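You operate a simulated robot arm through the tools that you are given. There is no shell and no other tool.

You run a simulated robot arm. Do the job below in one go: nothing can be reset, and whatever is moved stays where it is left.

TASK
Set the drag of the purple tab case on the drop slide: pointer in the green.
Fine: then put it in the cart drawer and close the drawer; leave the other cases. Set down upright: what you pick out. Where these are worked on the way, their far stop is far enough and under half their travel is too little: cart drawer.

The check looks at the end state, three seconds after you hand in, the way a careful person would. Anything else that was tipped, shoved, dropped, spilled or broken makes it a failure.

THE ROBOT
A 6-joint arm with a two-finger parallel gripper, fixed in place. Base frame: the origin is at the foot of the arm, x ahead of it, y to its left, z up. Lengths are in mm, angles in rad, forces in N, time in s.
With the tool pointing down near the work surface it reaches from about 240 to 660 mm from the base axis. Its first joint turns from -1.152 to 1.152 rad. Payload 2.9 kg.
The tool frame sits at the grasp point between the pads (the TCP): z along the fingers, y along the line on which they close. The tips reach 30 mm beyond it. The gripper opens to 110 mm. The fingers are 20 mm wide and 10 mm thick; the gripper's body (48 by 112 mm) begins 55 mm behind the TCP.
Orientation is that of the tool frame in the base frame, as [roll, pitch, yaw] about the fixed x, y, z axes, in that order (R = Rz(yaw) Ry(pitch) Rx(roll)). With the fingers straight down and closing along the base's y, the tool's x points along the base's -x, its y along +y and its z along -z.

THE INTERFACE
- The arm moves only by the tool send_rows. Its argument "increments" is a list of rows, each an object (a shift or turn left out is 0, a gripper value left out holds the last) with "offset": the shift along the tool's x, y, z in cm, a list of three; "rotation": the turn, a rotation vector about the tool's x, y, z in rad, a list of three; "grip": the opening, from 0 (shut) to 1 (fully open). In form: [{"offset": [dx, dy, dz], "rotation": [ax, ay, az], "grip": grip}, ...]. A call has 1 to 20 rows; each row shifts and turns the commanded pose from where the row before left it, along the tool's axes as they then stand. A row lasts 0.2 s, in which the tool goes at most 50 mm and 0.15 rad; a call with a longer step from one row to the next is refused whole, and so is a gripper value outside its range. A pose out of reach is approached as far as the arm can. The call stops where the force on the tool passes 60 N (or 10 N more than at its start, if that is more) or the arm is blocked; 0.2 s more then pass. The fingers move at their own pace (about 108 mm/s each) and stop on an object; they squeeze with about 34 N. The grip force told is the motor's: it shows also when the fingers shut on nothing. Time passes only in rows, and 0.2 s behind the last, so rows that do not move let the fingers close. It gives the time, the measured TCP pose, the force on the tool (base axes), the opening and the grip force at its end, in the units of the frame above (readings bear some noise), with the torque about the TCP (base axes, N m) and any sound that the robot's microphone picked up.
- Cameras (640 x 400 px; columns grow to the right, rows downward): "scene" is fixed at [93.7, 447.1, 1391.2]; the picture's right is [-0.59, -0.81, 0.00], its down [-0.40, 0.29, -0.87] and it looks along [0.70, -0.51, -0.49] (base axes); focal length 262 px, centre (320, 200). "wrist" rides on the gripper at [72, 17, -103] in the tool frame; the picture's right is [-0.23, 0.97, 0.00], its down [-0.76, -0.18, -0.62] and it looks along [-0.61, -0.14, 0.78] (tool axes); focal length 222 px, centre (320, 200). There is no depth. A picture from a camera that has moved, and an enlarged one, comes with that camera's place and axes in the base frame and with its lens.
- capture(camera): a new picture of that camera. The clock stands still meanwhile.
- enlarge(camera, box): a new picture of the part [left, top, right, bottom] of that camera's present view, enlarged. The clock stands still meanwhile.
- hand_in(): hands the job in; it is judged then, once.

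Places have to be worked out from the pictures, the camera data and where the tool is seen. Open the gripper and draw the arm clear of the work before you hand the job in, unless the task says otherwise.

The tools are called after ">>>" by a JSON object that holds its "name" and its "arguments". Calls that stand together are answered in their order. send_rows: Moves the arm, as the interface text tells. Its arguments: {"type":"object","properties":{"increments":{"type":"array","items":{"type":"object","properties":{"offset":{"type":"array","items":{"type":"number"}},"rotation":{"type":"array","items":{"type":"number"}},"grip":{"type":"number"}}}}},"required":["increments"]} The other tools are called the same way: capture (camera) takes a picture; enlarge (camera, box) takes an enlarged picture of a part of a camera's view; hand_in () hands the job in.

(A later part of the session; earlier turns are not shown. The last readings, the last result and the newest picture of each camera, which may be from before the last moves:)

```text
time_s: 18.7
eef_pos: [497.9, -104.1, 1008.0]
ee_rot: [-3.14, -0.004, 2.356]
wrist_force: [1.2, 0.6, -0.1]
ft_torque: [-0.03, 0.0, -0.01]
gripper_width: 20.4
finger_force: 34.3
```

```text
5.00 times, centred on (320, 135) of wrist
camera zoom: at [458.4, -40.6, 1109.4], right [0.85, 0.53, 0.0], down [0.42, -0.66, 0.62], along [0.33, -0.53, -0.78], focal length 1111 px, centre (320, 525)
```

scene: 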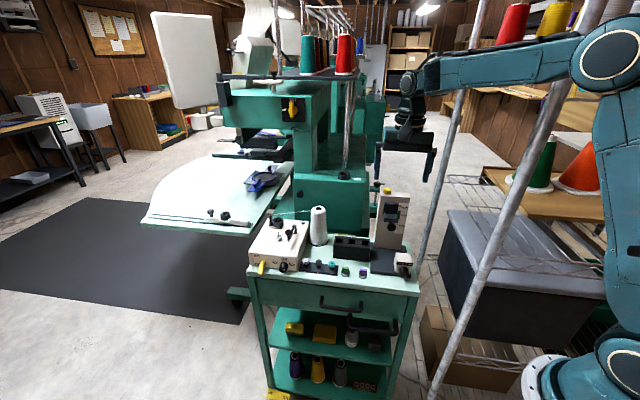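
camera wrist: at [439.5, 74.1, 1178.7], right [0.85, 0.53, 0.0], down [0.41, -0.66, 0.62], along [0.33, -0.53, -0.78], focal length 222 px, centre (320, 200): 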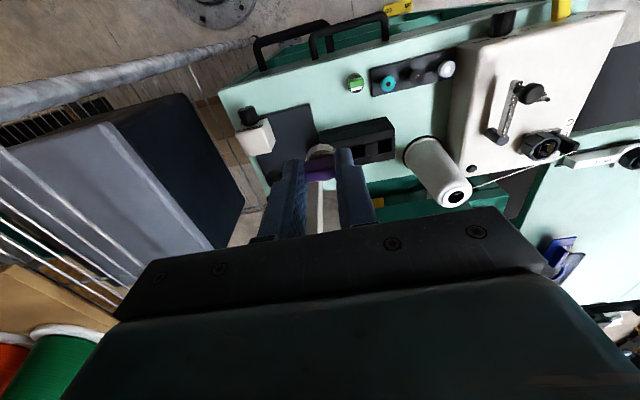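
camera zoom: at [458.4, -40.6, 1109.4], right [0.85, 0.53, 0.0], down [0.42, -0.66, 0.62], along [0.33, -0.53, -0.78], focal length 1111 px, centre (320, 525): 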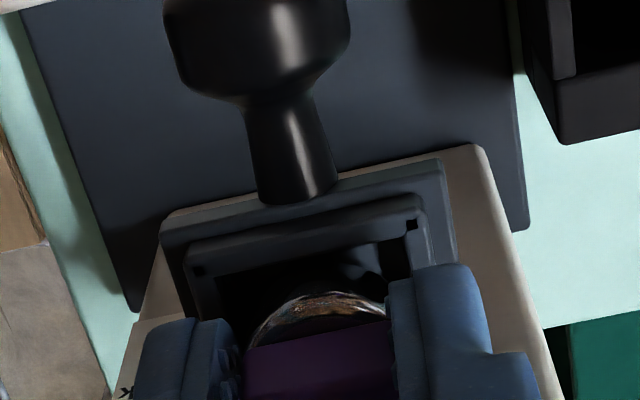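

No contact yet; I keep lowering in 1.5–2 mm steps and watch the force.

>>> {"name": "send_rows", "arguments": {"increments": [{"offset": [0, 0, 0.15]}, {"offset": [0, 0, 0.15]}, {"offset": [0, 0, 0]}]}}

>>> {"name": "enlarge", "arguments": {"camera": "scene", "box": [375, 200, 405, 225]}}

```text
time_s: 19.5
eef_pos: [497.8, -102.3, 1004.1]
ee_rot: [-3.141, -0.004, 2.358]
wrist_force: [-1.1, -1.0, -0.1]
ft_torque: [-0.05, 0.03, 0.02]
gripper_width: 20.2
finger_force: 33.8
```

```text
16.00 times, centred on (390, 212) of scene
camera zoom: at [93.7, 447.1, 1391.2], right [-0.59, -0.81, 0.0], down [-0.4, 0.29, -0.87], along [0.7, -0.51, -0.49], focal length 4200 px, centre (-800, 0)
```

zoom: 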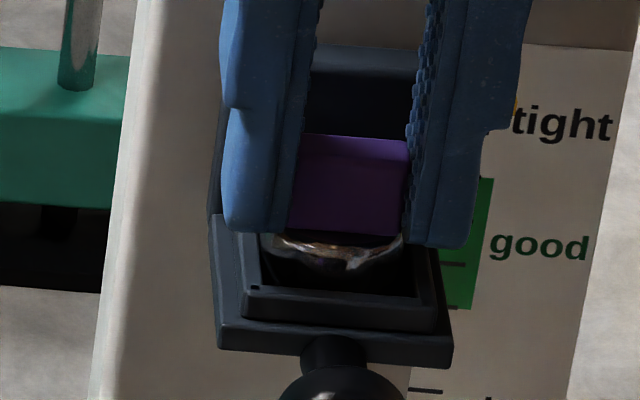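

The body has dropped behind the front lip and is centred. I continue down in 1 mm steps.

>>> {"name": "send_rows", "arguments": {"increments": [{"offset": [0, 0, 0.1]}, {"offset": [0, 0, 0.1]}, {"offset": [0, 0, 0]}]}}

```text
time_s: 20.3
eef_pos: [497.1, -102.6, 1003.6]
ee_rot: [3.141, -0.004, 2.357]
wrist_force: [0.1, 2.3, 3.7]
ft_torque: [0.05, -0.01, 0.03]
gripper_width: 20.3
finger_force: 34.0
```

A small upward force (3.7 N) suggests first contact. One more millimetre to confirm.

>>> {"name": "send_rows", "arguments": {"increments": [{"offset": [0, 0, 0.1]}, {"offset": [0, 0, 0]}]}}

>>> {"name": "enlarge", "arguments": {"camera": "scene", "box": [375, 200, 405, 225]}}

>>> {"name": "enlarge", "arguments": {"camera": "wrist", "box": [290, 95, 350, 175]}}

```text
time_s: 20.9
eef_pos: [497.0, -104.0, 1003.7]
ee_rot: [3.14, 0.0, 2.357]
wrist_force: [2.7, 4.4, 12.6]
ft_torque: [0.1, -0.12, 0.01]
gripper_width: 20.4
finger_force: 34.1
```

```text
16.00 times, centred on (390, 212) of scene
camera zoom: at [93.6, 447.3, 1391.2], right [-0.59, -0.81, 0.0], down [-0.4, 0.29, -0.87], along [0.7, -0.51, -0.49], focal length 4200 px, centre (-800, 0)
```

zoom: 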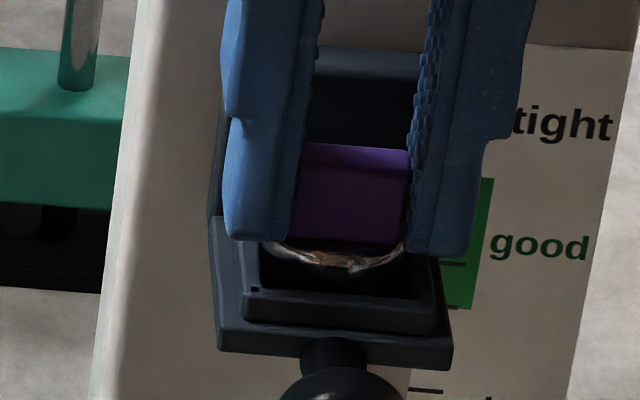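

```text
5.00 times, centred on (320, 135) of wrist
camera zoom: at [457.8, -40.6, 1104.8], right [0.85, 0.53, 0.0], down [0.41, -0.66, 0.62], along [0.33, -0.53, -0.78], focal length 1111 px, centre (320, 525)
```

zoom: 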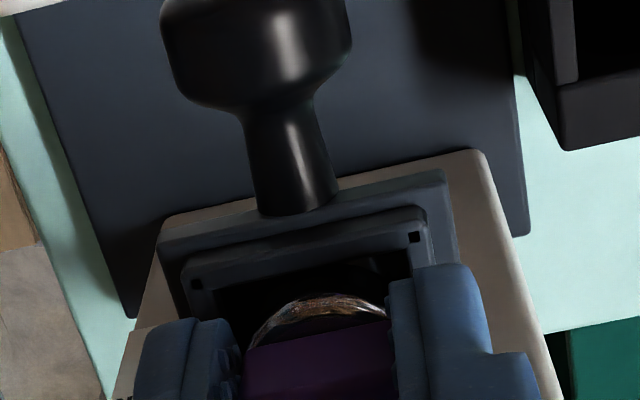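

The case bottomed in the seat at the predicted height (TCP ≈1003.5). I open the fingers to ~40 mm and rise straight up.

>>> {"name": "send_rows", "arguments": {"increments": [{"grip": 0.36}, {"grip": 0.36}, {"offset": [0, 0, -1.5]}, {"offset": [0, 0, -4]}, {"offset": [0, 0, -4]}, {"offset": [0, 0, 0]}]}}

>>> {"name": "enlarge", "arguments": {"camera": "scene", "box": [365, 180, 420, 230]}}

>>> {"name": "enlarge", "arguments": {"camera": "wrist", "box": [270, 70, 370, 180]}}

```text
time_s: 22.3
eef_pos: [497.1, -103.8, 1096.0]
ee_rot: [-3.14, -0.003, 2.359]
wrist_force: [0.5, -0.1, -0.4]
ft_torque: [0.03, 0.04, -0.05]
gripper_width: 39.4
finger_force: 0.0
```

```text
8.00 times, centred on (392, 205) of scene
camera zoom: at [93.7, 447.1, 1391.2], right [-0.59, -0.81, 0.0], down [-0.4, 0.29, -0.87], along [0.7, -0.51, -0.49], focal length 2100 px, centre (-260, 160)
```

zoom: 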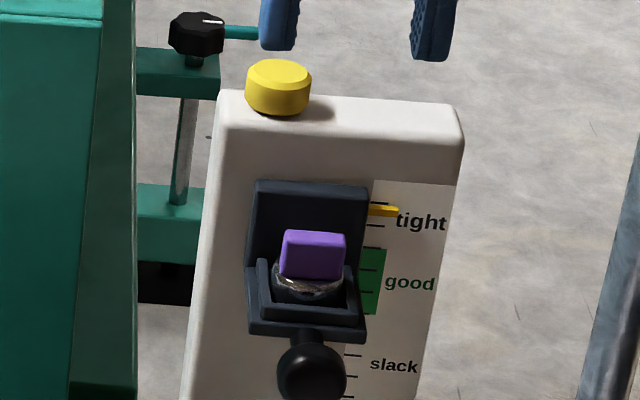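

```text
3.64 times, centred on (320, 125) of wrist
camera zoom: at [457.6, -41.7, 1198.1], right [0.85, 0.53, 0.0], down [0.42, -0.66, 0.62], along [0.33, -0.53, -0.78], focal length 808 px, centre (320, 473)
```

zoom: 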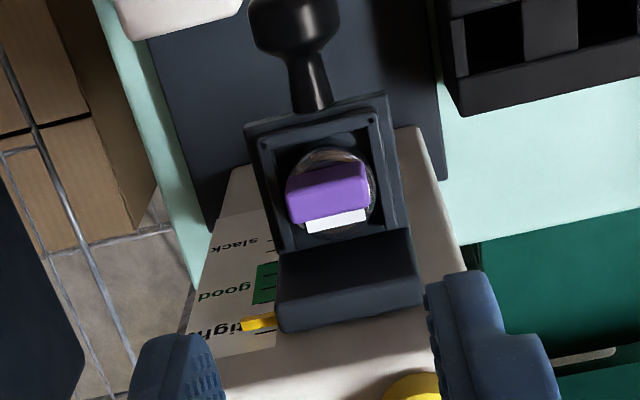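

The case sits squarely in the seat, pointer still at "tight". Next I try the yellow button: I close the fingers and move above it (≈(542,-128), top z≈1031), tips ~6 mm above.

>>> {"name": "send_rows", "arguments": {"increments": [{"offset": [-2.45, 0.72, 0], "grip": 0.0}, {"offset": [-2.45, 0.72, 0], "grip": 0.0}, {"offset": [0, 0, 1.5]}, {"offset": [0, 0, 1.2]}, {"offset": [0, 0, 0]}]}}

>>> {"name": "enlarge", "arguments": {"camera": "scene", "box": [365, 175, 420, 230]}}

>>> {"name": "enlarge", "arguments": {"camera": "wrist", "box": [270, 90, 370, 190]}}

```text
time_s: 23.5
eef_pos: [541.3, -128.1, 1068.7]
ee_rot: [-3.139, -0.004, 2.358]
wrist_force: [0.2, -0.2, 0.2]
ft_torque: [-0.01, 0.01, -0.01]
gripper_width: 0.2
finger_force: 34.0
```

```text
7.27 times, centred on (392, 202) of scene
camera zoom: at [93.7, 447.1, 1391.2], right [-0.59, -0.81, 0.0], down [-0.4, 0.29, -0.87], along [0.7, -0.51, -0.49], focal length 1909 px, centre (-207, 182)
```

zoom: 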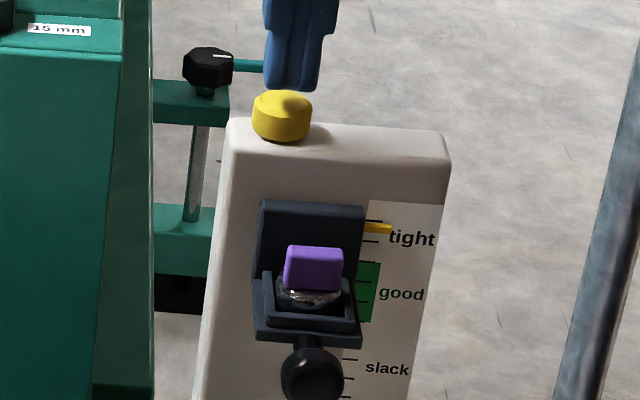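

```text
4.00 times, centred on (320, 140) of wrist
camera zoom: at [502.9, -64.9, 1171.1], right [0.85, 0.53, 0.0], down [0.42, -0.66, 0.62], along [0.33, -0.53, -0.78], focal length 888 px, centre (320, 440)
```

zoom: 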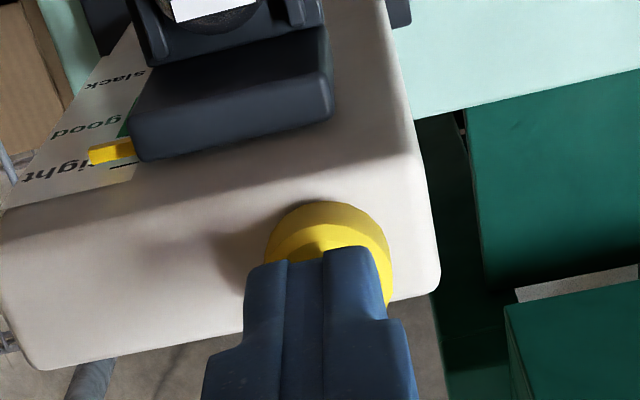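

The closed fingertips are centred over the button. I lower in small steps to press it and watch the readings.

>>> {"name": "send_rows", "arguments": {"increments": [{"offset": [0, 0.1, 0.4]}, {"offset": [0, 0, 0.3]}, {"offset": [0, 0, 0.2]}, {"offset": [0, 0, 0]}]}}

```text
time_s: 24.5
eef_pos: [543.3, -127.4, 1059.2]
ee_rot: [-3.141, -0.004, 2.358]
wrist_force: [-1.2, 1.2, -0.3]
ft_torque: [0.02, -0.03, 0.02]
gripper_width: 0.0
finger_force: 34.1
```

>>> {"name": "send_rows", "arguments": {"increments": [{"offset": [0, 0, 0.15]}, {"offset": [0, 0, 0.15]}, {"offset": [0, 0, 0]}]}}

>>> {"name": "enlarge", "arguments": {"camera": "scene", "box": [365, 175, 420, 230]}}

```text
time_s: 25.3
eef_pos: [542.5, -128.4, 1056.3]
ee_rot: [-3.141, -0.002, 2.356]
wrist_force: [-0.1, -0.7, 1.6]
ft_torque: [-0.06, -0.03, 0.0]
gripper_width: 0.0
finger_force: 34.3
```

```text
7.27 times, centred on (392, 202) of scene
camera zoom: at [93.7, 447.1, 1391.2], right [-0.59, -0.81, 0.0], down [-0.4, 0.29, -0.87], along [0.7, -0.51, -0.49], focal length 1909 px, centre (-207, 182)
```

zoom: 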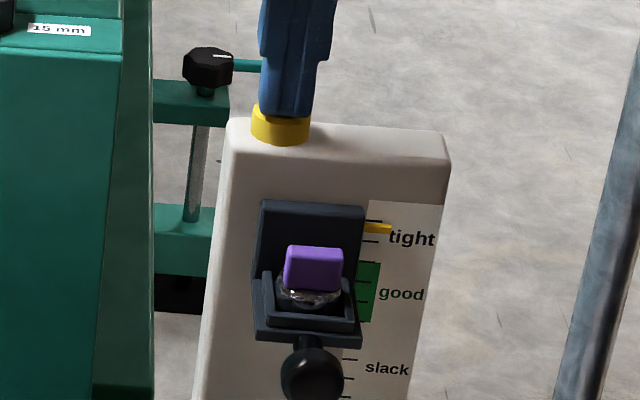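

Tips are touching the button (1.6 N). I press on in 1.5 mm steps.

>>> {"name": "send_rows", "arguments": {"increments": [{"offset": [0, 0, 0.15]}, {"offset": [0, 0, 0.15]}, {"offset": [0, 0, 0]}]}}

>>> {"name": "enlarge", "arguments": {"camera": "scene", "box": [365, 175, 420, 230]}}

```text
time_s: 26.1
eef_pos: [542.4, -127.3, 1054.1]
ee_rot: [-3.141, -0.002, 2.359]
wrist_force: [-0.2, -2.5, 3.1]
ft_torque: [-0.07, -0.01, -0.05]
gripper_width: 0.0
finger_force: 33.9
heard: click
```

```text
7.27 times, centred on (392, 202) of scene
camera zoom: at [93.7, 447.1, 1391.2], right [-0.59, -0.81, 0.0], down [-0.4, 0.29, -0.87], along [0.7, -0.51, -0.49], focal length 1909 px, centre (-207, 182)
```

zoom: 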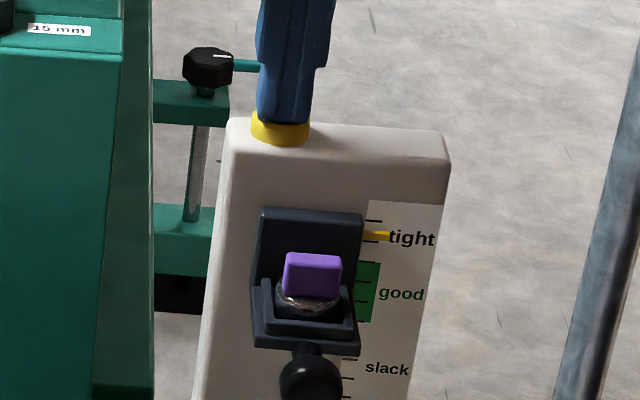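

A click, and the carriage has begun to drop with the pointer following. I raise off the button and watch where the carriage settles.

>>> {"name": "send_rows", "arguments": {"increments": [{"offset": [0, 0, -1.5]}, {"offset": [0, 0, -2.0]}, {"offset": [0, 0, 0]}, {"offset": [0, 0, 0]}, {"offset": [0, 0, 0]}, {"offset": [0, 0, 0]}, {"offset": [0, 0, 0]}]}}

>>> {"name": "enlarge", "arguments": {"camera": "scene", "box": [365, 175, 420, 230]}}

>>> {"name": "enlarge", "arguments": {"camera": "scene", "box": [385, 195, 415, 235]}}

```text
time_s: 27.7
eef_pos: [542.2, -127.0, 1089.2]
ee_rot: [-3.139, -0.003, 2.359]
wrist_force: [-0.7, 0.4, -0.3]
ft_torque: [0.0, -0.03, -0.01]
gripper_width: 0.2
finger_force: 34.1
```

```text
7.27 times, centred on (392, 202) of scene
camera zoom: at [93.7, 447.1, 1391.2], right [-0.59, -0.81, 0.0], down [-0.4, 0.29, -0.87], along [0.7, -0.51, -0.49], focal length 1909 px, centre (-207, 182)
```

zoom: 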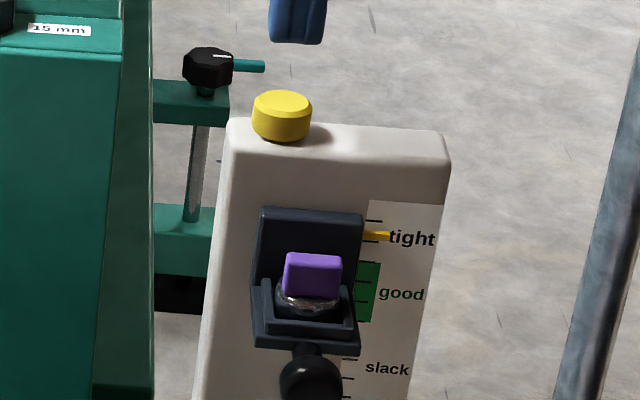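

```text
10.00 times, centred on (400, 215) of scene
camera zoom: at [93.7, 447.1, 1391.2], right [-0.59, -0.81, 0.0], down [-0.4, 0.29, -0.87], along [0.7, -0.51, -0.49], focal length 2625 px, centre (-480, 50)
```

zoom: 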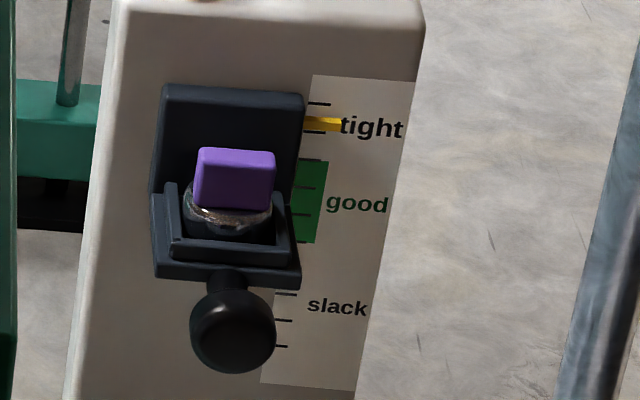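

The carriage dropped only ~4 mm and settled in "tight", so the drag must be slackened with the front knob ("slack ◄ ► tight"). I zoom in on that knob to get its geometry and pointer mark.

>>> {"name": "enlarge", "arguments": {"camera": "scene", "box": [388, 245, 418, 280]}}

>>> {"name": "enlarge", "arguments": {"camera": "scene", "box": [370, 225, 425, 285]}}

```text
11.43 times, centred on (403, 262) of scene
camera zoom: at [93.7, 447.1, 1391.2], right [-0.59, -0.81, 0.0], down [-0.4, 0.29, -0.87], along [0.7, -0.51, -0.49], focal length 3000 px, centre (-629, -514)
```

zoom: 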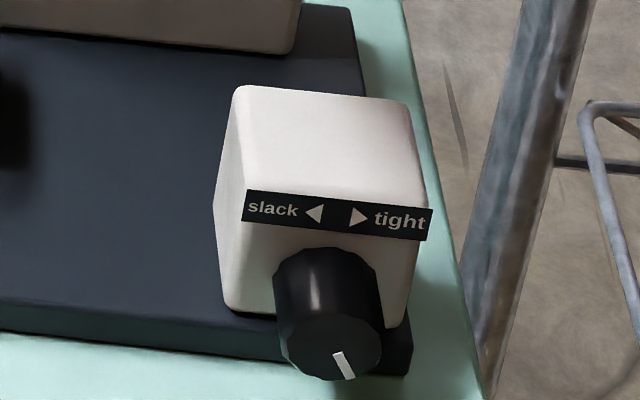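

```text
6.67 times, centred on (398, 255) of scene
camera zoom: at [93.7, 447.1, 1391.2], right [-0.59, -0.81, 0.0], down [-0.4, 0.29, -0.87], along [0.7, -0.51, -0.49], focal length 1750 px, centre (-197, -167)
```

zoom: 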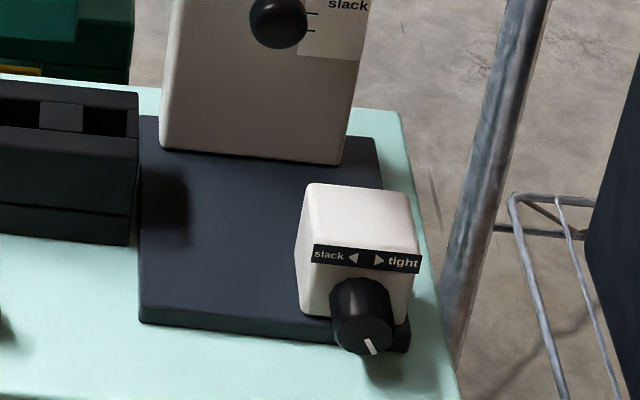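

The knob's mark is at ~5 o'clock, i.e. fully toward "tight"; it must go counter-clockwise. I place its axis at about (403,-77,830), pointing out of the cart front. I move to the front of it, open the fingers ~46 mm, lower, and tilt the tool (20° lean, −25° about the knob axis).

>>> {"name": "send_rows", "arguments": {"increments": [{"offset": [3.38, -2.07, -0.42], "grip": 0.42}, {"offset": [3.38, -2.07, -0.42]}, {"offset": [3.38, -2.07, -0.42]}, {"offset": [3.38, -2.07, -0.42]}, {"offset": [3.38, -2.07, -0.42]}, {"offset": [0, 0, 3.8]}, {"offset": [0, 0, 3.8]}, {"offset": [0, 0, 3.8]}, {"offset": [0, 0, 3.6]}, {"rotation": [0, -0.1163, 0]}, {"rotation": [0, -0.1163, 0]}, {"rotation": [0, -0.1164, 0]}, {"rotation": [-0.1366, 0, 0.0497]}, {"rotation": [-0.1366, 0, 0.0497]}, {"rotation": [-0.1366, 0, 0.0497]}, {"offset": [0, 0, 0]}]}}

>>> {"name": "capture", "arguments": {"camera": "wrist"}}

>>> {"name": "capture", "arguments": {"camera": "scene"}}

```text
time_s: 31.3
eef_pos: [364.8, -55.3, 970.8]
ee_rot: [2.668, 0.344, 2.277]
wrist_force: [0.6, 0.4, 0.1]
ft_torque: [0.0, 0.0, 0.0]
gripper_width: 46.3
finger_force: 0.1
stopped in row 16: the arm was blocked; the commanded pose is now the measured one
```

```text
taken
camera wrist: at [274.4, 1.3, 1038.7], right [0.7, 0.51, 0.49], down [0.03, -0.71, 0.7], along [0.71, -0.48, -0.51], focal length 222 px, centre (320, 200)
```

wrist: 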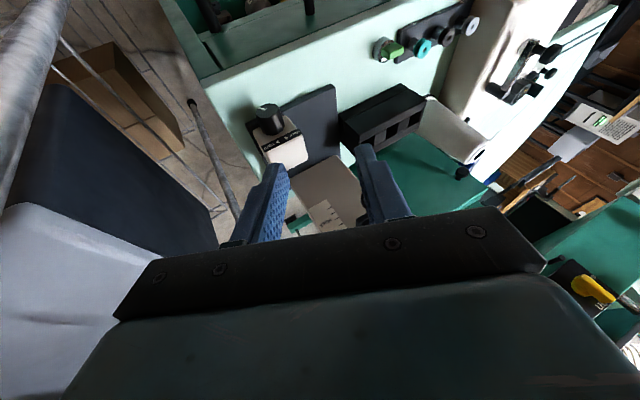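

```text
taken
```

scene: 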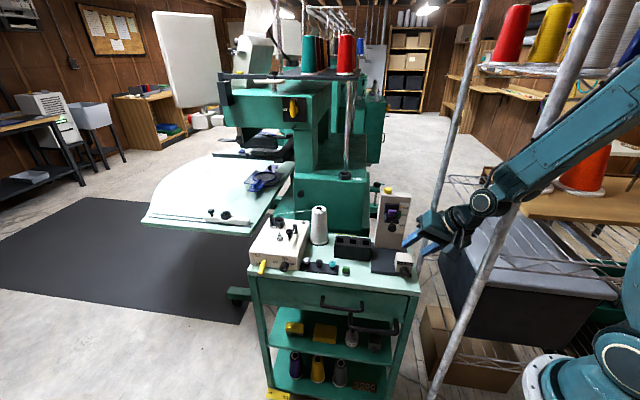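

The arm is at its reach limit with that tilt (no contact, zero force). I use a smaller tilt instead (12° lean, −15° roll), staying farther from the base, and go to a pre-approach about 50 mm short of the knob.

>>> {"name": "send_rows", "arguments": {"increments": [{"rotation": [0.0997, 0.0705, 0.0149]}, {"rotation": [0.0997, 0.0705, 0.0149]}, {"offset": [-0.625, -1.275, 3.535]}, {"offset": [-0.625, -1.275, 3.535]}, {"offset": [0, 0, 0]}]}}

>>> {"name": "enlarge", "arguments": {"camera": "wrist", "box": [220, 60, 420, 210]}}

>>> {"name": "enlarge", "arguments": {"camera": "scene", "box": [360, 200, 460, 290]}}

```text
time_s: 32.5
eef_pos: [377.9, -87.4, 899.6]
ee_rot: [2.872, 0.201, 2.287]
wrist_force: [-0.6, -0.2, 0.5]
ft_torque: [0.02, -0.01, -0.01]
gripper_width: 46.2
finger_force: 0.0
```

```text
2.67 times, centred on (320, 135) of wrist
camera zoom: at [309.5, -24.6, 984.9], right [0.82, 0.49, 0.3], down [0.16, -0.7, 0.7], along [0.55, -0.52, -0.65], focal length 592 px, centre (320, 373)
```

zoom: 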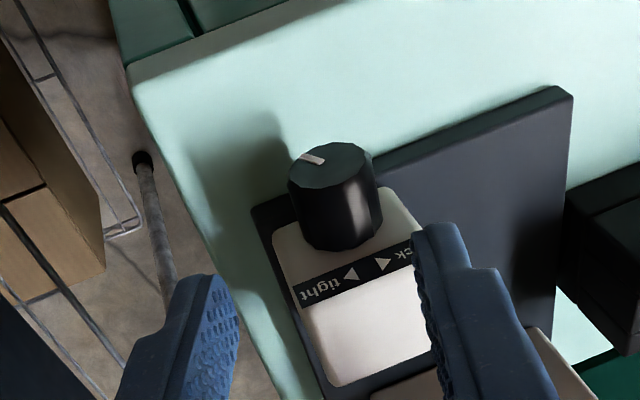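

```text
4.44 times, centred on (410, 245) of scene
camera zoom: at [93.7, 448.4, 1390.8], right [-0.59, -0.81, 0.0], down [-0.4, 0.29, -0.87], along [0.7, -0.51, -0.49], focal length 1167 px, centre (-80, 0)
```

zoom: 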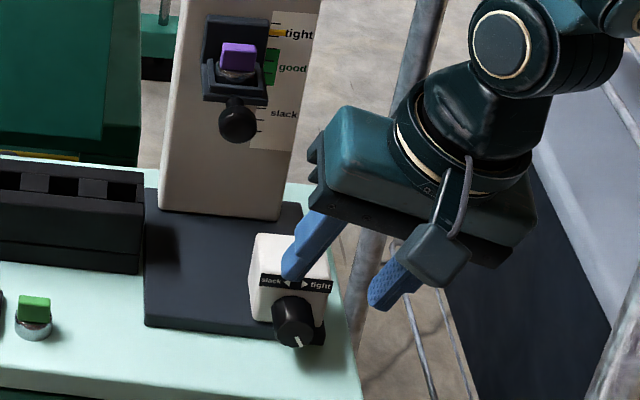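

The scene camera's reported place changed slightly, so I check whether any arm link is touching the rack.

>>> {"name": "capture", "arguments": {"camera": "scene"}}

>>> {"name": "capture", "arguments": {"camera": "wrist"}}

```text
taken
```

scene: 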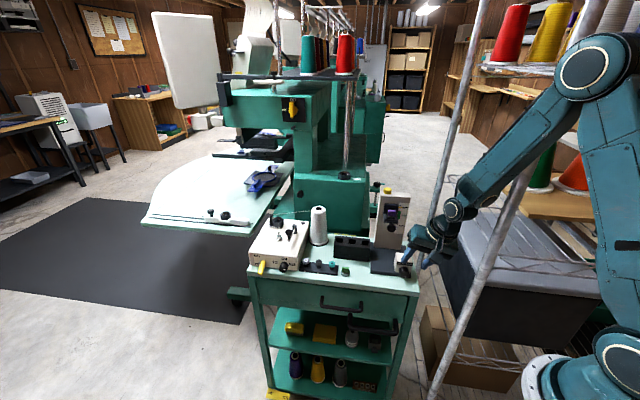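

```text
taken
camera wrist: at [309.5, -24.6, 984.9], right [0.82, 0.49, 0.3], down [0.16, -0.7, 0.7], along [0.55, -0.52, -0.65], focal length 222 px, centre (320, 200)
```

wrist: 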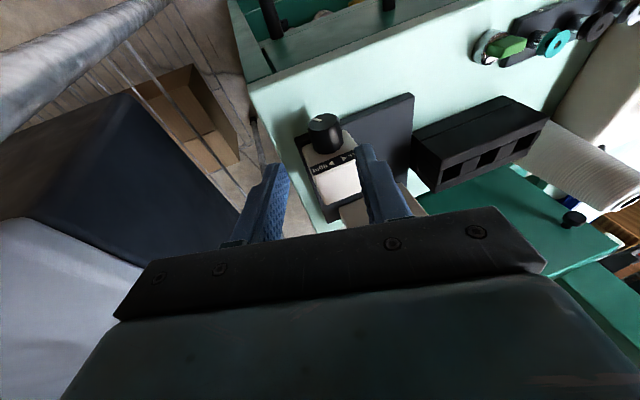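

The post of the rack stands near (227,-113), which was what limited the earlier pose; I'm now clear of it. The knob appears just where predicted; I centre on it (+7 mm, +6 mm in tool axes) and advance 35 mm.

>>> {"name": "send_rows", "arguments": {"increments": [{"offset": [0.7, 0.59, 0]}, {"offset": [0, 0, 1.8]}, {"offset": [0, 0, 1.7]}, {"offset": [0, 0, 0]}]}}

>>> {"name": "enlarge", "arguments": {"camera": "wrist", "box": [240, 80, 400, 210]}}

>>> {"name": "enlarge", "arguments": {"camera": "scene", "box": [380, 235, 430, 285]}}

```text
time_s: 33.5
eef_pos: [386.9, -78.2, 863.4]
ee_rot: [2.873, 0.201, 2.285]
wrist_force: [-0.3, -0.9, -0.6]
ft_torque: [0.0, -0.03, 0.0]
gripper_width: 46.4
finger_force: 0.1
```

```text
3.08 times, centred on (320, 145) of wrist
camera zoom: at [319.1, -16.0, 951.1], right [0.82, 0.49, 0.3], down [0.16, -0.7, 0.69], along [0.55, -0.52, -0.66], focal length 684 px, centre (320, 369)
```

zoom: 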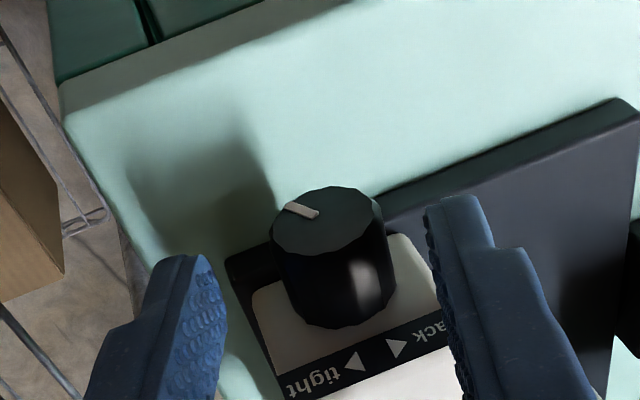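

```text
8.00 times, centred on (405, 260) of scene
camera zoom: at [93.7, 447.1, 1391.2], right [-0.59, -0.81, 0.0], down [-0.4, 0.29, -0.87], along [0.7, -0.51, -0.49], focal length 2100 px, centre (-360, -280)
```

zoom: 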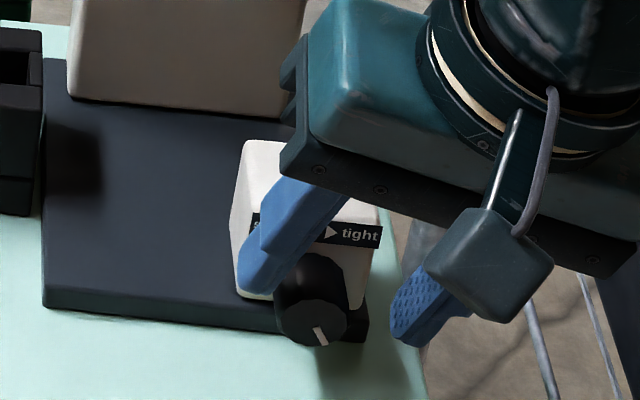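

The knob is between the fingers, 2.7 mm off centre. I centre it, advance 14 mm so the tips reach just past the knob axis, and check.

>>> {"name": "send_rows", "arguments": {"increments": [{"offset": [0, 0.27, 0.7]}, {"offset": [0, 0, 0.7]}, {"offset": [0, 0, 0]}]}}

>>> {"name": "enlarge", "arguments": {"camera": "wrist", "box": [250, 90, 390, 210]}}

>>> {"name": "enlarge", "arguments": {"camera": "scene", "box": [380, 240, 425, 285]}}

```text
time_s: 34.3
eef_pos: [395.0, -75.4, 852.9]
ee_rot: [2.873, 0.199, 2.284]
wrist_force: [0.9, -0.3, 0.3]
ft_torque: [-0.02, 0.01, -0.02]
gripper_width: 46.2
finger_force: 0.2
```

```text
3.33 times, centred on (320, 150) of wrist
camera zoom: at [325.5, -12.8, 939.3], right [0.82, 0.49, 0.3], down [0.16, -0.7, 0.69], along [0.55, -0.52, -0.66], focal length 740 px, centre (320, 367)
```

zoom: 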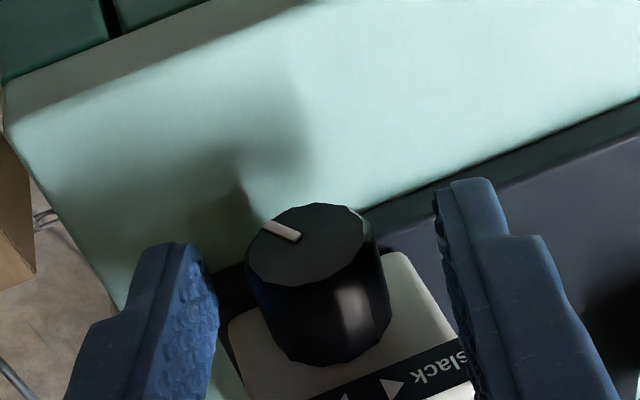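

```text
8.89 times, centred on (402, 262) of scene
camera zoom: at [93.7, 447.1, 1391.2], right [-0.59, -0.81, 0.0], down [-0.4, 0.29, -0.87], along [0.7, -0.51, -0.49], focal length 2333 px, centre (-413, -356)
```

zoom: 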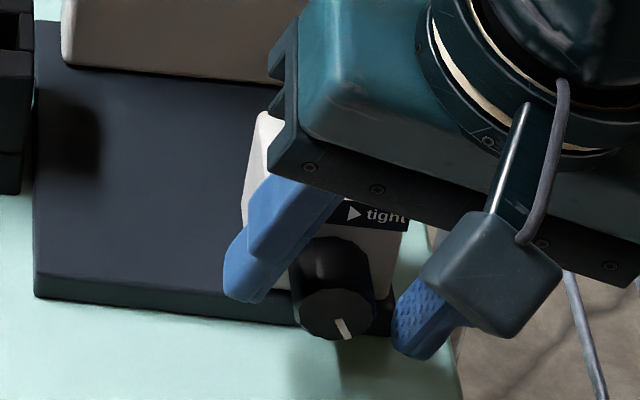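

The tips now straddle the knob at the right depth, about 1.6 mm off to one side. I correct and close on the knob.

>>> {"name": "send_rows", "arguments": {"increments": [{"offset": [0, -0.15, 0]}, {"offset": [0, 0, 0], "grip": 0.3}, {"offset": [0, 0, 0], "grip": 0.0}, {"offset": [0, 0, 0], "grip": 0.0}, {"offset": [0, 0, 0], "grip": 0.0}]}}

>>> {"name": "enlarge", "arguments": {"camera": "wrist", "box": [250, 90, 390, 210]}}

>>> {"name": "enlarge", "arguments": {"camera": "scene", "box": [380, 240, 425, 285]}}

```text
time_s: 35.5
eef_pos: [392.3, -76.8, 854.3]
ee_rot: [2.873, 0.199, 2.286]
wrist_force: [0.0, -1.8, -1.4]
ft_torque: [-0.2, -0.13, 0.64]
gripper_width: 26.0
finger_force: 44.9
```

```text
3.33 times, centred on (320, 150) of wrist
camera zoom: at [324.2, -13.9, 939.3], right [0.82, 0.49, 0.3], down [0.16, -0.7, 0.69], along [0.55, -0.52, -0.66], focal length 740 px, centre (320, 367)
```

zoom: 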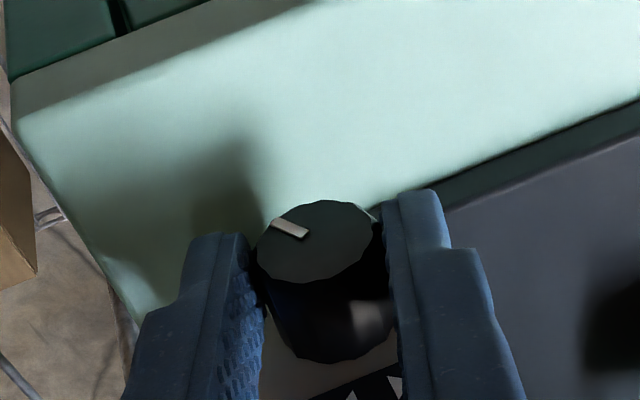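

```text
8.89 times, centred on (402, 262) of scene
camera zoom: at [93.7, 447.1, 1391.2], right [-0.59, -0.81, 0.0], down [-0.4, 0.29, -0.87], along [0.7, -0.51, -0.49], focal length 2333 px, centre (-413, -356)
```

zoom: 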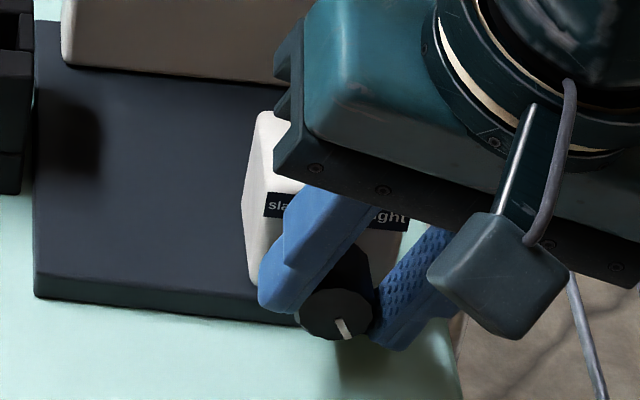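

Gripped at 26.0 mm with little side force. I turn counter-clockwise (toward slack) about the knob axis by 0.24 rad first and check forces.

>>> {"name": "send_rows", "arguments": {"increments": [{"offset": [0.008, 0.287, 0.017], "rotation": [0.1173, -0.0017, -0.0253]}, {"offset": [0.008, 0.287, 0.017], "rotation": [0.1173, -0.0017, -0.0253]}, {"offset": [0, 0, 0]}]}}

>>> {"name": "enlarge", "arguments": {"camera": "scene", "box": [380, 240, 425, 285]}}

>>> {"name": "enlarge", "arguments": {"camera": "scene", "box": [370, 190, 420, 235]}}

```text
time_s: 36.3
eef_pos: [396.7, -72.6, 854.3]
ee_rot: [3.122, 0.208, 2.337]
wrist_force: [-5.2, -0.3, -2.5]
ft_torque: [-0.26, -0.1, 0.68]
gripper_width: 26.2
finger_force: 44.7
```

```text
8.89 times, centred on (402, 262) of scene
camera zoom: at [93.6, 447.2, 1391.2], right [-0.59, -0.81, 0.0], down [-0.4, 0.29, -0.87], along [0.7, -0.51, -0.49], focal length 2333 px, centre (-413, -356)
```

zoom: 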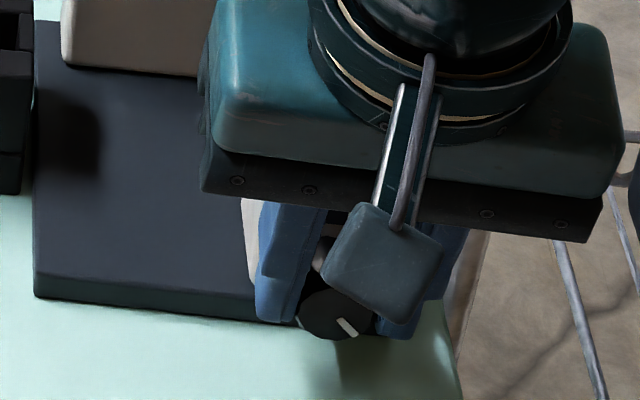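

```text
8.89 times, centred on (395, 212) of scene
camera zoom: at [93.6, 447.2, 1391.2], right [-0.59, -0.81, 0.0], down [-0.4, 0.29, -0.87], along [0.7, -0.51, -0.49], focal length 2333 px, centre (-347, 89)
```

zoom: 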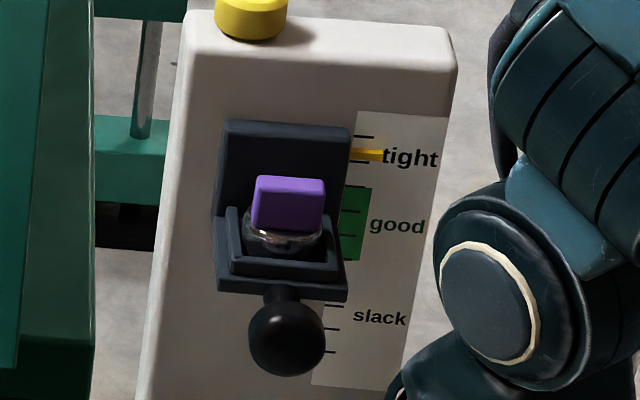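

The knob turns freely with the grip (mark moved from 5 toward 4 o'clock), pointer unchanged for now. I continue the same turn by 0.48 rad.

>>> {"name": "send_rows", "arguments": {"increments": [{"offset": [0.008, 0.287, 0.017], "rotation": [0.1173, -0.0017, -0.0253]}, {"offset": [0.008, 0.287, 0.017], "rotation": [0.1173, -0.0017, -0.0253]}, {"offset": [0.008, 0.287, 0.017], "rotation": [0.1173, -0.0017, -0.0253]}, {"offset": [0.008, 0.287, 0.017], "rotation": [0.1173, -0.0017, -0.0253]}, {"offset": [0, 0, 0]}]}}

>>> {"name": "enlarge", "arguments": {"camera": "scene", "box": [375, 190, 430, 285]}}

>>> {"name": "enlarge", "arguments": {"camera": "wrist", "box": [250, 90, 390, 210]}}

```text
time_s: 37.5
eef_pos: [405.1, -63.9, 851.1]
ee_rot: [-2.674, 0.191, 2.437]
wrist_force: [-14.5, 15.0, 4.2]
ft_torque: [0.77, 0.84, -0.12]
gripper_width: 26.2
finger_force: 44.4
```

```text
4.21 times, centred on (402, 238) of scene
camera zoom: at [93.3, 447.5, 1391.1], right [-0.59, -0.81, 0.0], down [-0.4, 0.29, -0.87], along [0.7, -0.51, -0.49], focal length 1105 px, centre (-27, 42)
```

zoom: 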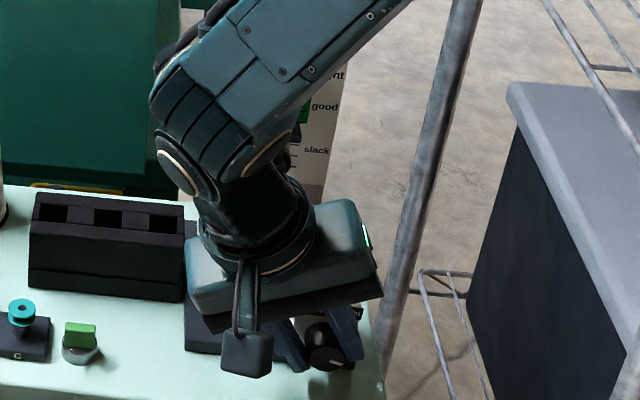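

```text
3.33 times, centred on (320, 150) of wrist
camera zoom: at [377.9, 39.5, 919.5], right [0.8, 0.47, -0.39], down [0.56, -0.31, 0.77], along [0.24, -0.83, -0.51], focal length 740 px, centre (320, 367)
```

zoom: 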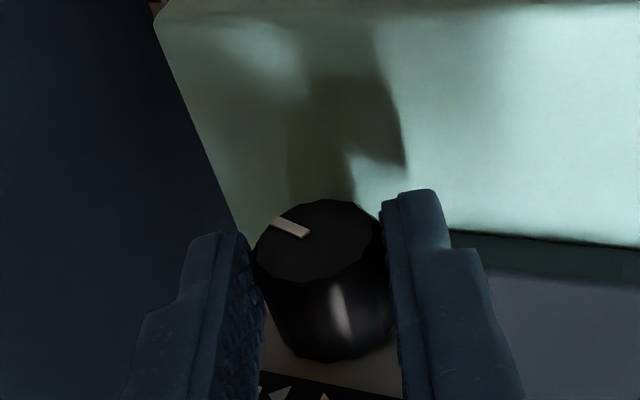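

Turned ~41° in all; some sideways force built up (21 N), so I release to 36 mm opening here, and rotate the open gripper back about the knob axis for a second bite.

>>> {"name": "send_rows", "arguments": {"increments": [{"offset": [0, 0, 0], "grip": 0.33}, {"offset": [0, 0, 0], "grip": 0.33}, {"offset": [0, 0, 0]}]}}

>>> {"name": "enlarge", "arguments": {"camera": "wrist", "box": [250, 90, 390, 210]}}

>>> {"name": "enlarge", "arguments": {"camera": "scene", "box": [380, 190, 425, 285]}}

```text
time_s: 38.3
eef_pos: [405.2, -64.9, 852.2]
ee_rot: [-2.676, 0.194, 2.437]
wrist_force: [-0.6, 0.1, -0.8]
ft_torque: [-0.01, 0.01, 0.03]
gripper_width: 36.2
finger_force: 0.1
```

```text
3.33 times, centred on (320, 150) of wrist
camera zoom: at [378.9, 38.4, 919.5], right [0.8, 0.46, -0.38], down [0.55, -0.31, 0.77], along [0.24, -0.83, -0.51], focal length 740 px, centre (320, 367)
```

zoom: 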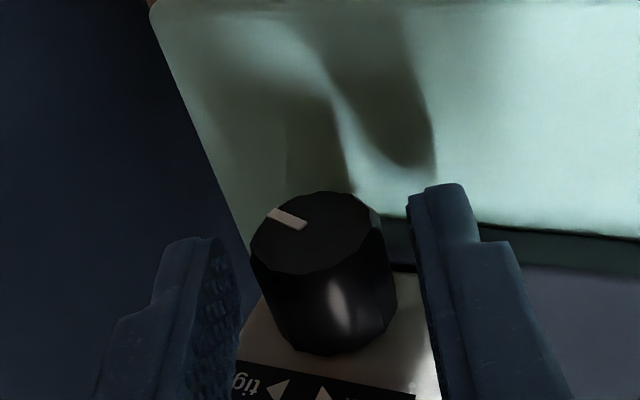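

```text
4.21 times, centred on (402, 238) of scene
camera zoom: at [93.7, 447.1, 1391.2], right [-0.59, -0.81, 0.0], down [-0.4, 0.29, -0.87], along [0.7, -0.51, -0.49], focal length 1105 px, centre (-27, 42)
```

zoom: 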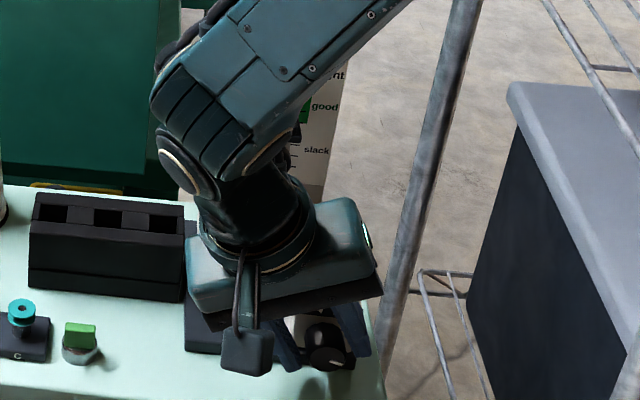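

Forces are back to zero and the knob kept its position. I rotate the open gripper back −0.72 rad around the knob.

>>> {"name": "send_rows", "arguments": {"increments": [{"offset": [-0.001, -0.287, 0.017], "rotation": [-0.1173, 0.0017, 0.0253]}, {"offset": [-0.001, -0.287, 0.017], "rotation": [-0.1173, 0.0017, 0.0253]}, {"offset": [-0.001, -0.287, 0.017], "rotation": [-0.1173, 0.0017, 0.0253]}, {"offset": [-0.001, -0.287, 0.017], "rotation": [-0.1173, 0.0017, 0.0253]}, {"offset": [-0.001, -0.287, 0.017], "rotation": [-0.1173, 0.0017, 0.0253]}, {"offset": [-0.001, -0.287, 0.017], "rotation": [-0.1173, 0.0017, 0.0253]}, {"offset": [0, 0, 0]}]}}

>>> {"name": "enlarge", "arguments": {"camera": "wrist", "box": [250, 90, 390, 210]}}

>>> {"name": "enlarge", "arguments": {"camera": "scene", "box": [375, 190, 425, 285]}}

```text
time_s: 39.9
eef_pos: [392.7, -77.4, 852.6]
ee_rot: [2.87, 0.2, 2.284]
wrist_force: [-0.1, 0.0, 0.4]
ft_torque: [0.02, 0.0, 0.01]
gripper_width: 36.0
finger_force: 0.0
```

```text
3.33 times, centred on (320, 150) of wrist
camera zoom: at [324.4, -15.5, 939.4], right [0.82, 0.49, 0.3], down [0.16, -0.7, 0.69], along [0.55, -0.52, -0.66], focal length 740 px, centre (320, 367)
```

zoom: 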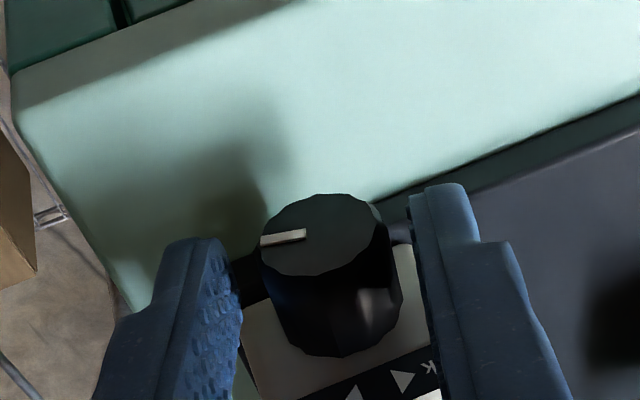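

```text
4.21 times, centred on (400, 238) of scene
camera zoom: at [93.7, 447.1, 1391.2], right [-0.59, -0.81, 0.0], down [-0.4, 0.29, -0.87], along [0.7, -0.51, -0.49], focal length 1105 px, centre (-17, 42)
```

zoom: 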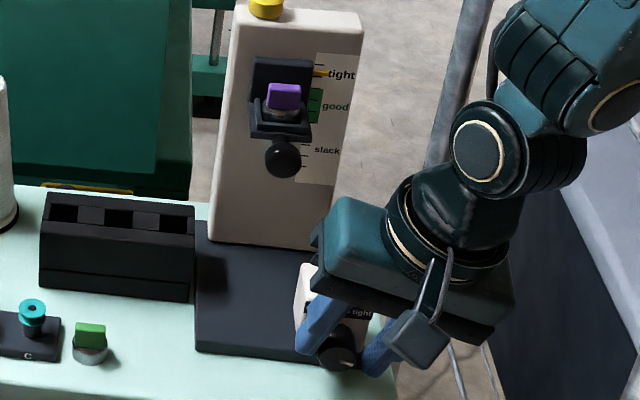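

The mark is now near 3:30. I shift 2 mm outward to keep off the box face, re-grip, and turn another 0.84 rad counter-clockwise.

>>> {"name": "send_rows", "arguments": {"increments": [{"offset": [0.2, 0, 0]}, {"offset": [0, 0, 0], "grip": 0.0}, {"offset": [0, 0, 0], "grip": 0.0}, {"offset": [0, 0, 0]}, {"offset": [0.02, 0.287, 0.017], "rotation": [0.1173, -0.0017, -0.0253]}, {"offset": [0.02, 0.287, 0.017], "rotation": [0.1173, -0.0017, -0.0253]}, {"offset": [0.02, 0.287, 0.017], "rotation": [0.1173, -0.0017, -0.0253]}, {"offset": [0.02, 0.287, 0.017], "rotation": [0.1173, -0.0017, -0.0253]}, {"offset": [0.02, 0.287, 0.017], "rotation": [0.1173, -0.0017, -0.0253]}, {"offset": [0.02, 0.287, 0.017], "rotation": [0.1173, -0.0017, -0.0253]}, {"offset": [0.02, 0.287, 0.017], "rotation": [0.1173, -0.0017, -0.0253]}, {"offset": [0, 0, 0]}]}}

>>> {"name": "enlarge", "arguments": {"camera": "wrist", "box": [250, 90, 390, 210]}}

>>> {"name": "enlarge", "arguments": {"camera": "scene", "box": [375, 190, 425, 285]}}

```text
time_s: 42.5
eef_pos: [404.7, -61.3, 850.9]
ee_rot: [-2.553, 0.186, 2.463]
wrist_force: [9.7, -12.2, 4.2]
ft_torque: [-0.43, -0.32, 0.91]
gripper_width: 25.7
finger_force: 44.7
```

```text
3.33 times, centred on (320, 150) of wrist
camera zoom: at [384.1, 47.6, 910.3], right [0.76, 0.43, -0.49], down [0.62, -0.24, 0.75], along [0.2, -0.87, -0.45], focal length 740 px, centre (320, 367)
```

zoom: 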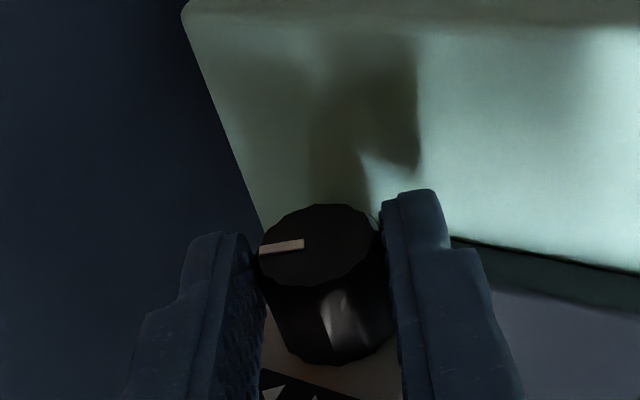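

```text
4.21 times, centred on (400, 238) of scene
camera zoom: at [93.9, 446.9, 1391.3], right [-0.59, -0.81, 0.0], down [-0.4, 0.29, -0.87], along [0.7, -0.51, -0.49], focal length 1105 px, centre (-17, 42)
```

zoom: 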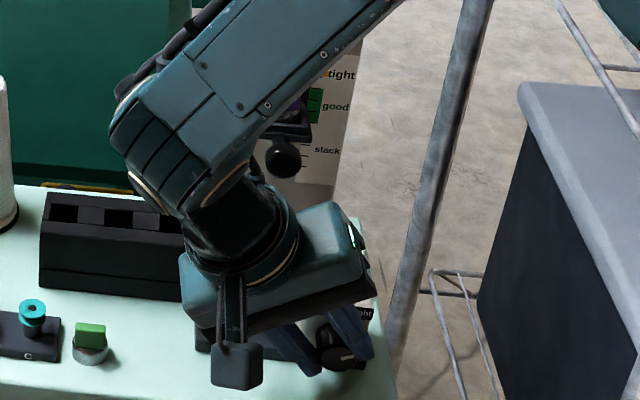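

Now ~89° turned in total (mark near 2 o'clock). I open, back off along the tool axis, straighten the tool, and rise to look at everything.

>>> {"name": "send_rows", "arguments": {"increments": [{"offset": [0, 0, 0], "grip": 0.36}, {"offset": [0, 0, 0], "grip": 0.36}, {"offset": [0, 0, -2.0]}, {"offset": [0, 0, -3.0]}, {"offset": [0, 0, -3.0]}, {"rotation": [-0.1418, 0.002, 0.0305]}, {"rotation": [-0.1418, 0.002, 0.0305]}, {"rotation": [-0.1418, 0.002, 0.0305]}, {"rotation": [-0.1418, 0.002, 0.0305]}, {"rotation": [0, 0.1047, 0]}, {"rotation": [0, 0.1047, 0]}, {"offset": [0, 0, -4.5]}, {"offset": [0, 0, -4.5]}, {"offset": [0, 0, -4.5]}, {"offset": [0, 0, 0]}]}}

>>> {"name": "enlarge", "arguments": {"camera": "scene", "box": [360, 180, 430, 285]}}

>>> {"name": "capture", "arguments": {"camera": "wrist"}}

```text
time_s: 45.7
eef_pos: [423.3, -18.7, 1050.5]
ee_rot: [3.138, 0.001, 2.342]
wrist_force: [-0.5, 0.1, -0.1]
ft_torque: [-0.04, 0.02, -0.02]
gripper_width: 39.2
finger_force: 0.1
```

```text
3.81 times, centred on (395, 232) of scene
camera zoom: at [93.7, 447.1, 1391.2], right [-0.59, -0.81, 0.0], down [-0.4, 0.29, -0.87], along [0.7, -0.51, -0.49], focal length 1000 px, centre (34, 76)
```

zoom: 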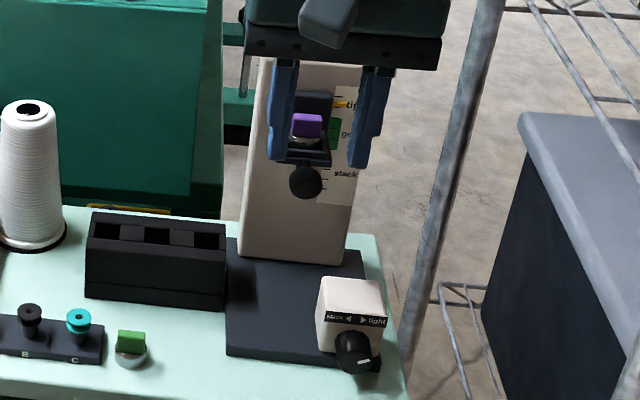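

```text
taken
camera wrist: at [385.7, 44.4, 1152.7], right [0.86, 0.52, 0.0], down [0.4, -0.67, 0.62], along [0.32, -0.53, -0.78], focal length 222 px, centre (320, 200)
```

wrist: 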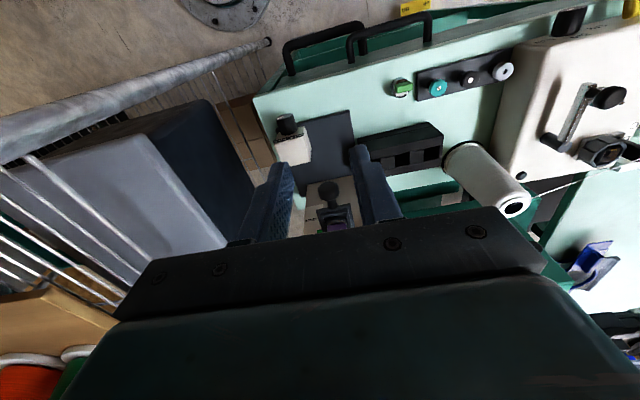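

The pointer hasn't moved by itself, so the carriage must be lifted back to its top latch and dropped again. I zoom in to locate the ball knob exactly.

>>> {"name": "enlarge", "arguments": {"camera": "wrist", "box": [280, 150, 380, 240]}}

>>> {"name": "enlarge", "arguments": {"camera": "scene", "box": [375, 195, 415, 240]}}

```text
4.44 times, centred on (330, 195) of wrist
camera zoom: at [385.7, 44.4, 1152.7], right [0.86, 0.52, 0.0], down [0.4, -0.67, 0.62], along [0.32, -0.53, -0.78], focal length 987 px, centre (276, 222)
```

zoom: 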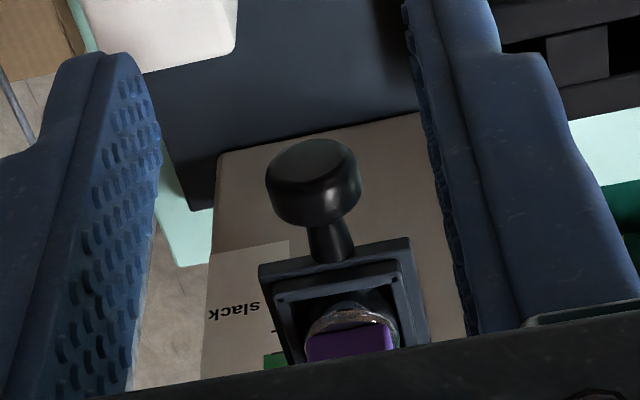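

```text
8.89 times, centred on (395, 218) of scene
camera zoom: at [93.7, 447.1, 1391.2], right [-0.59, -0.81, 0.0], down [-0.4, 0.29, -0.87], along [0.7, -0.51, -0.49], focal length 2333 px, centre (-347, 44)
```

zoom: 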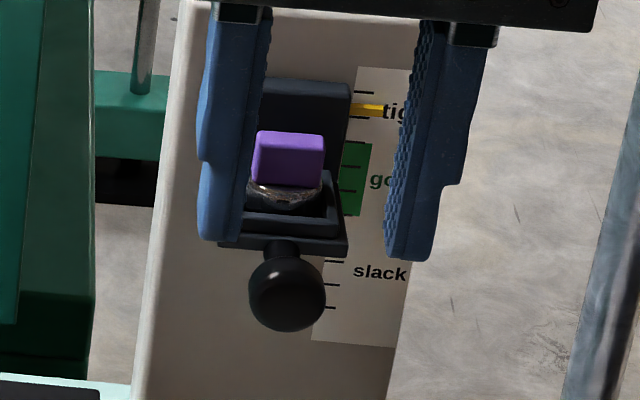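

The ball knob's centre is about (471,-79,949), ⌀25. I move above it with the fingers open 39 mm and go down until the tips are just above it.

>>> {"name": "send_rows", "arguments": {"increments": [{"offset": [-3.82, -0.41, 0], "rotation": [0, 0, -0.014]}, {"offset": [-3.82, -0.41, 0]}, {"offset": [0, 0, 2.7]}, {"offset": [0, 0, 2.7]}, {"offset": [0, 0, 0]}]}}

>>> {"name": "enlarge", "arguments": {"camera": "wrist", "box": [270, 100, 370, 200]}}

>>> {"name": "enlarge", "arguments": {"camera": "scene", "box": [370, 185, 420, 240]}}

```text
time_s: 46.9
eef_pos: [473.3, -77.9, 996.0]
ee_rot: [3.137, 0.001, 2.355]
wrist_force: [-0.4, 0.1, 0.3]
ft_torque: [0.01, -0.04, 0.02]
gripper_width: 39.5
finger_force: 0.1
```

```text
4.00 times, centred on (320, 150) of wrist
camera zoom: at [433.4, -15.4, 1098.0], right [0.85, 0.53, 0.0], down [0.41, -0.67, 0.62], along [0.33, -0.53, -0.78], focal length 888 px, centre (320, 400)
```

zoom: 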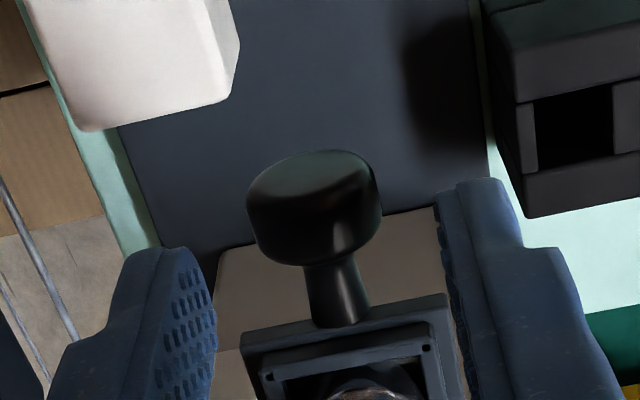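

```text
7.27 times, centred on (395, 212) of scene
camera zoom: at [93.7, 447.1, 1391.2], right [-0.59, -0.81, 0.0], down [-0.4, 0.29, -0.87], along [0.7, -0.51, -0.49], focal length 1909 px, centre (-226, 109)
```

zoom: 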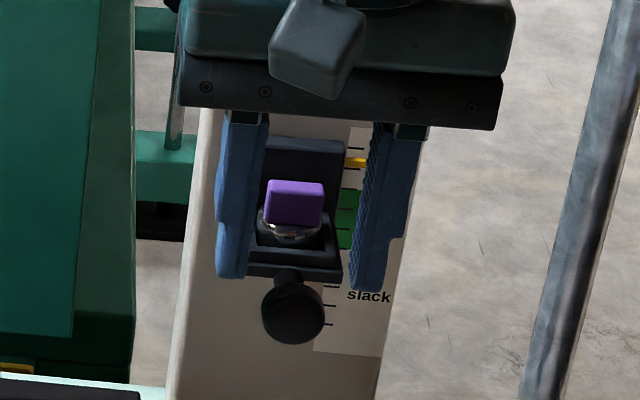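

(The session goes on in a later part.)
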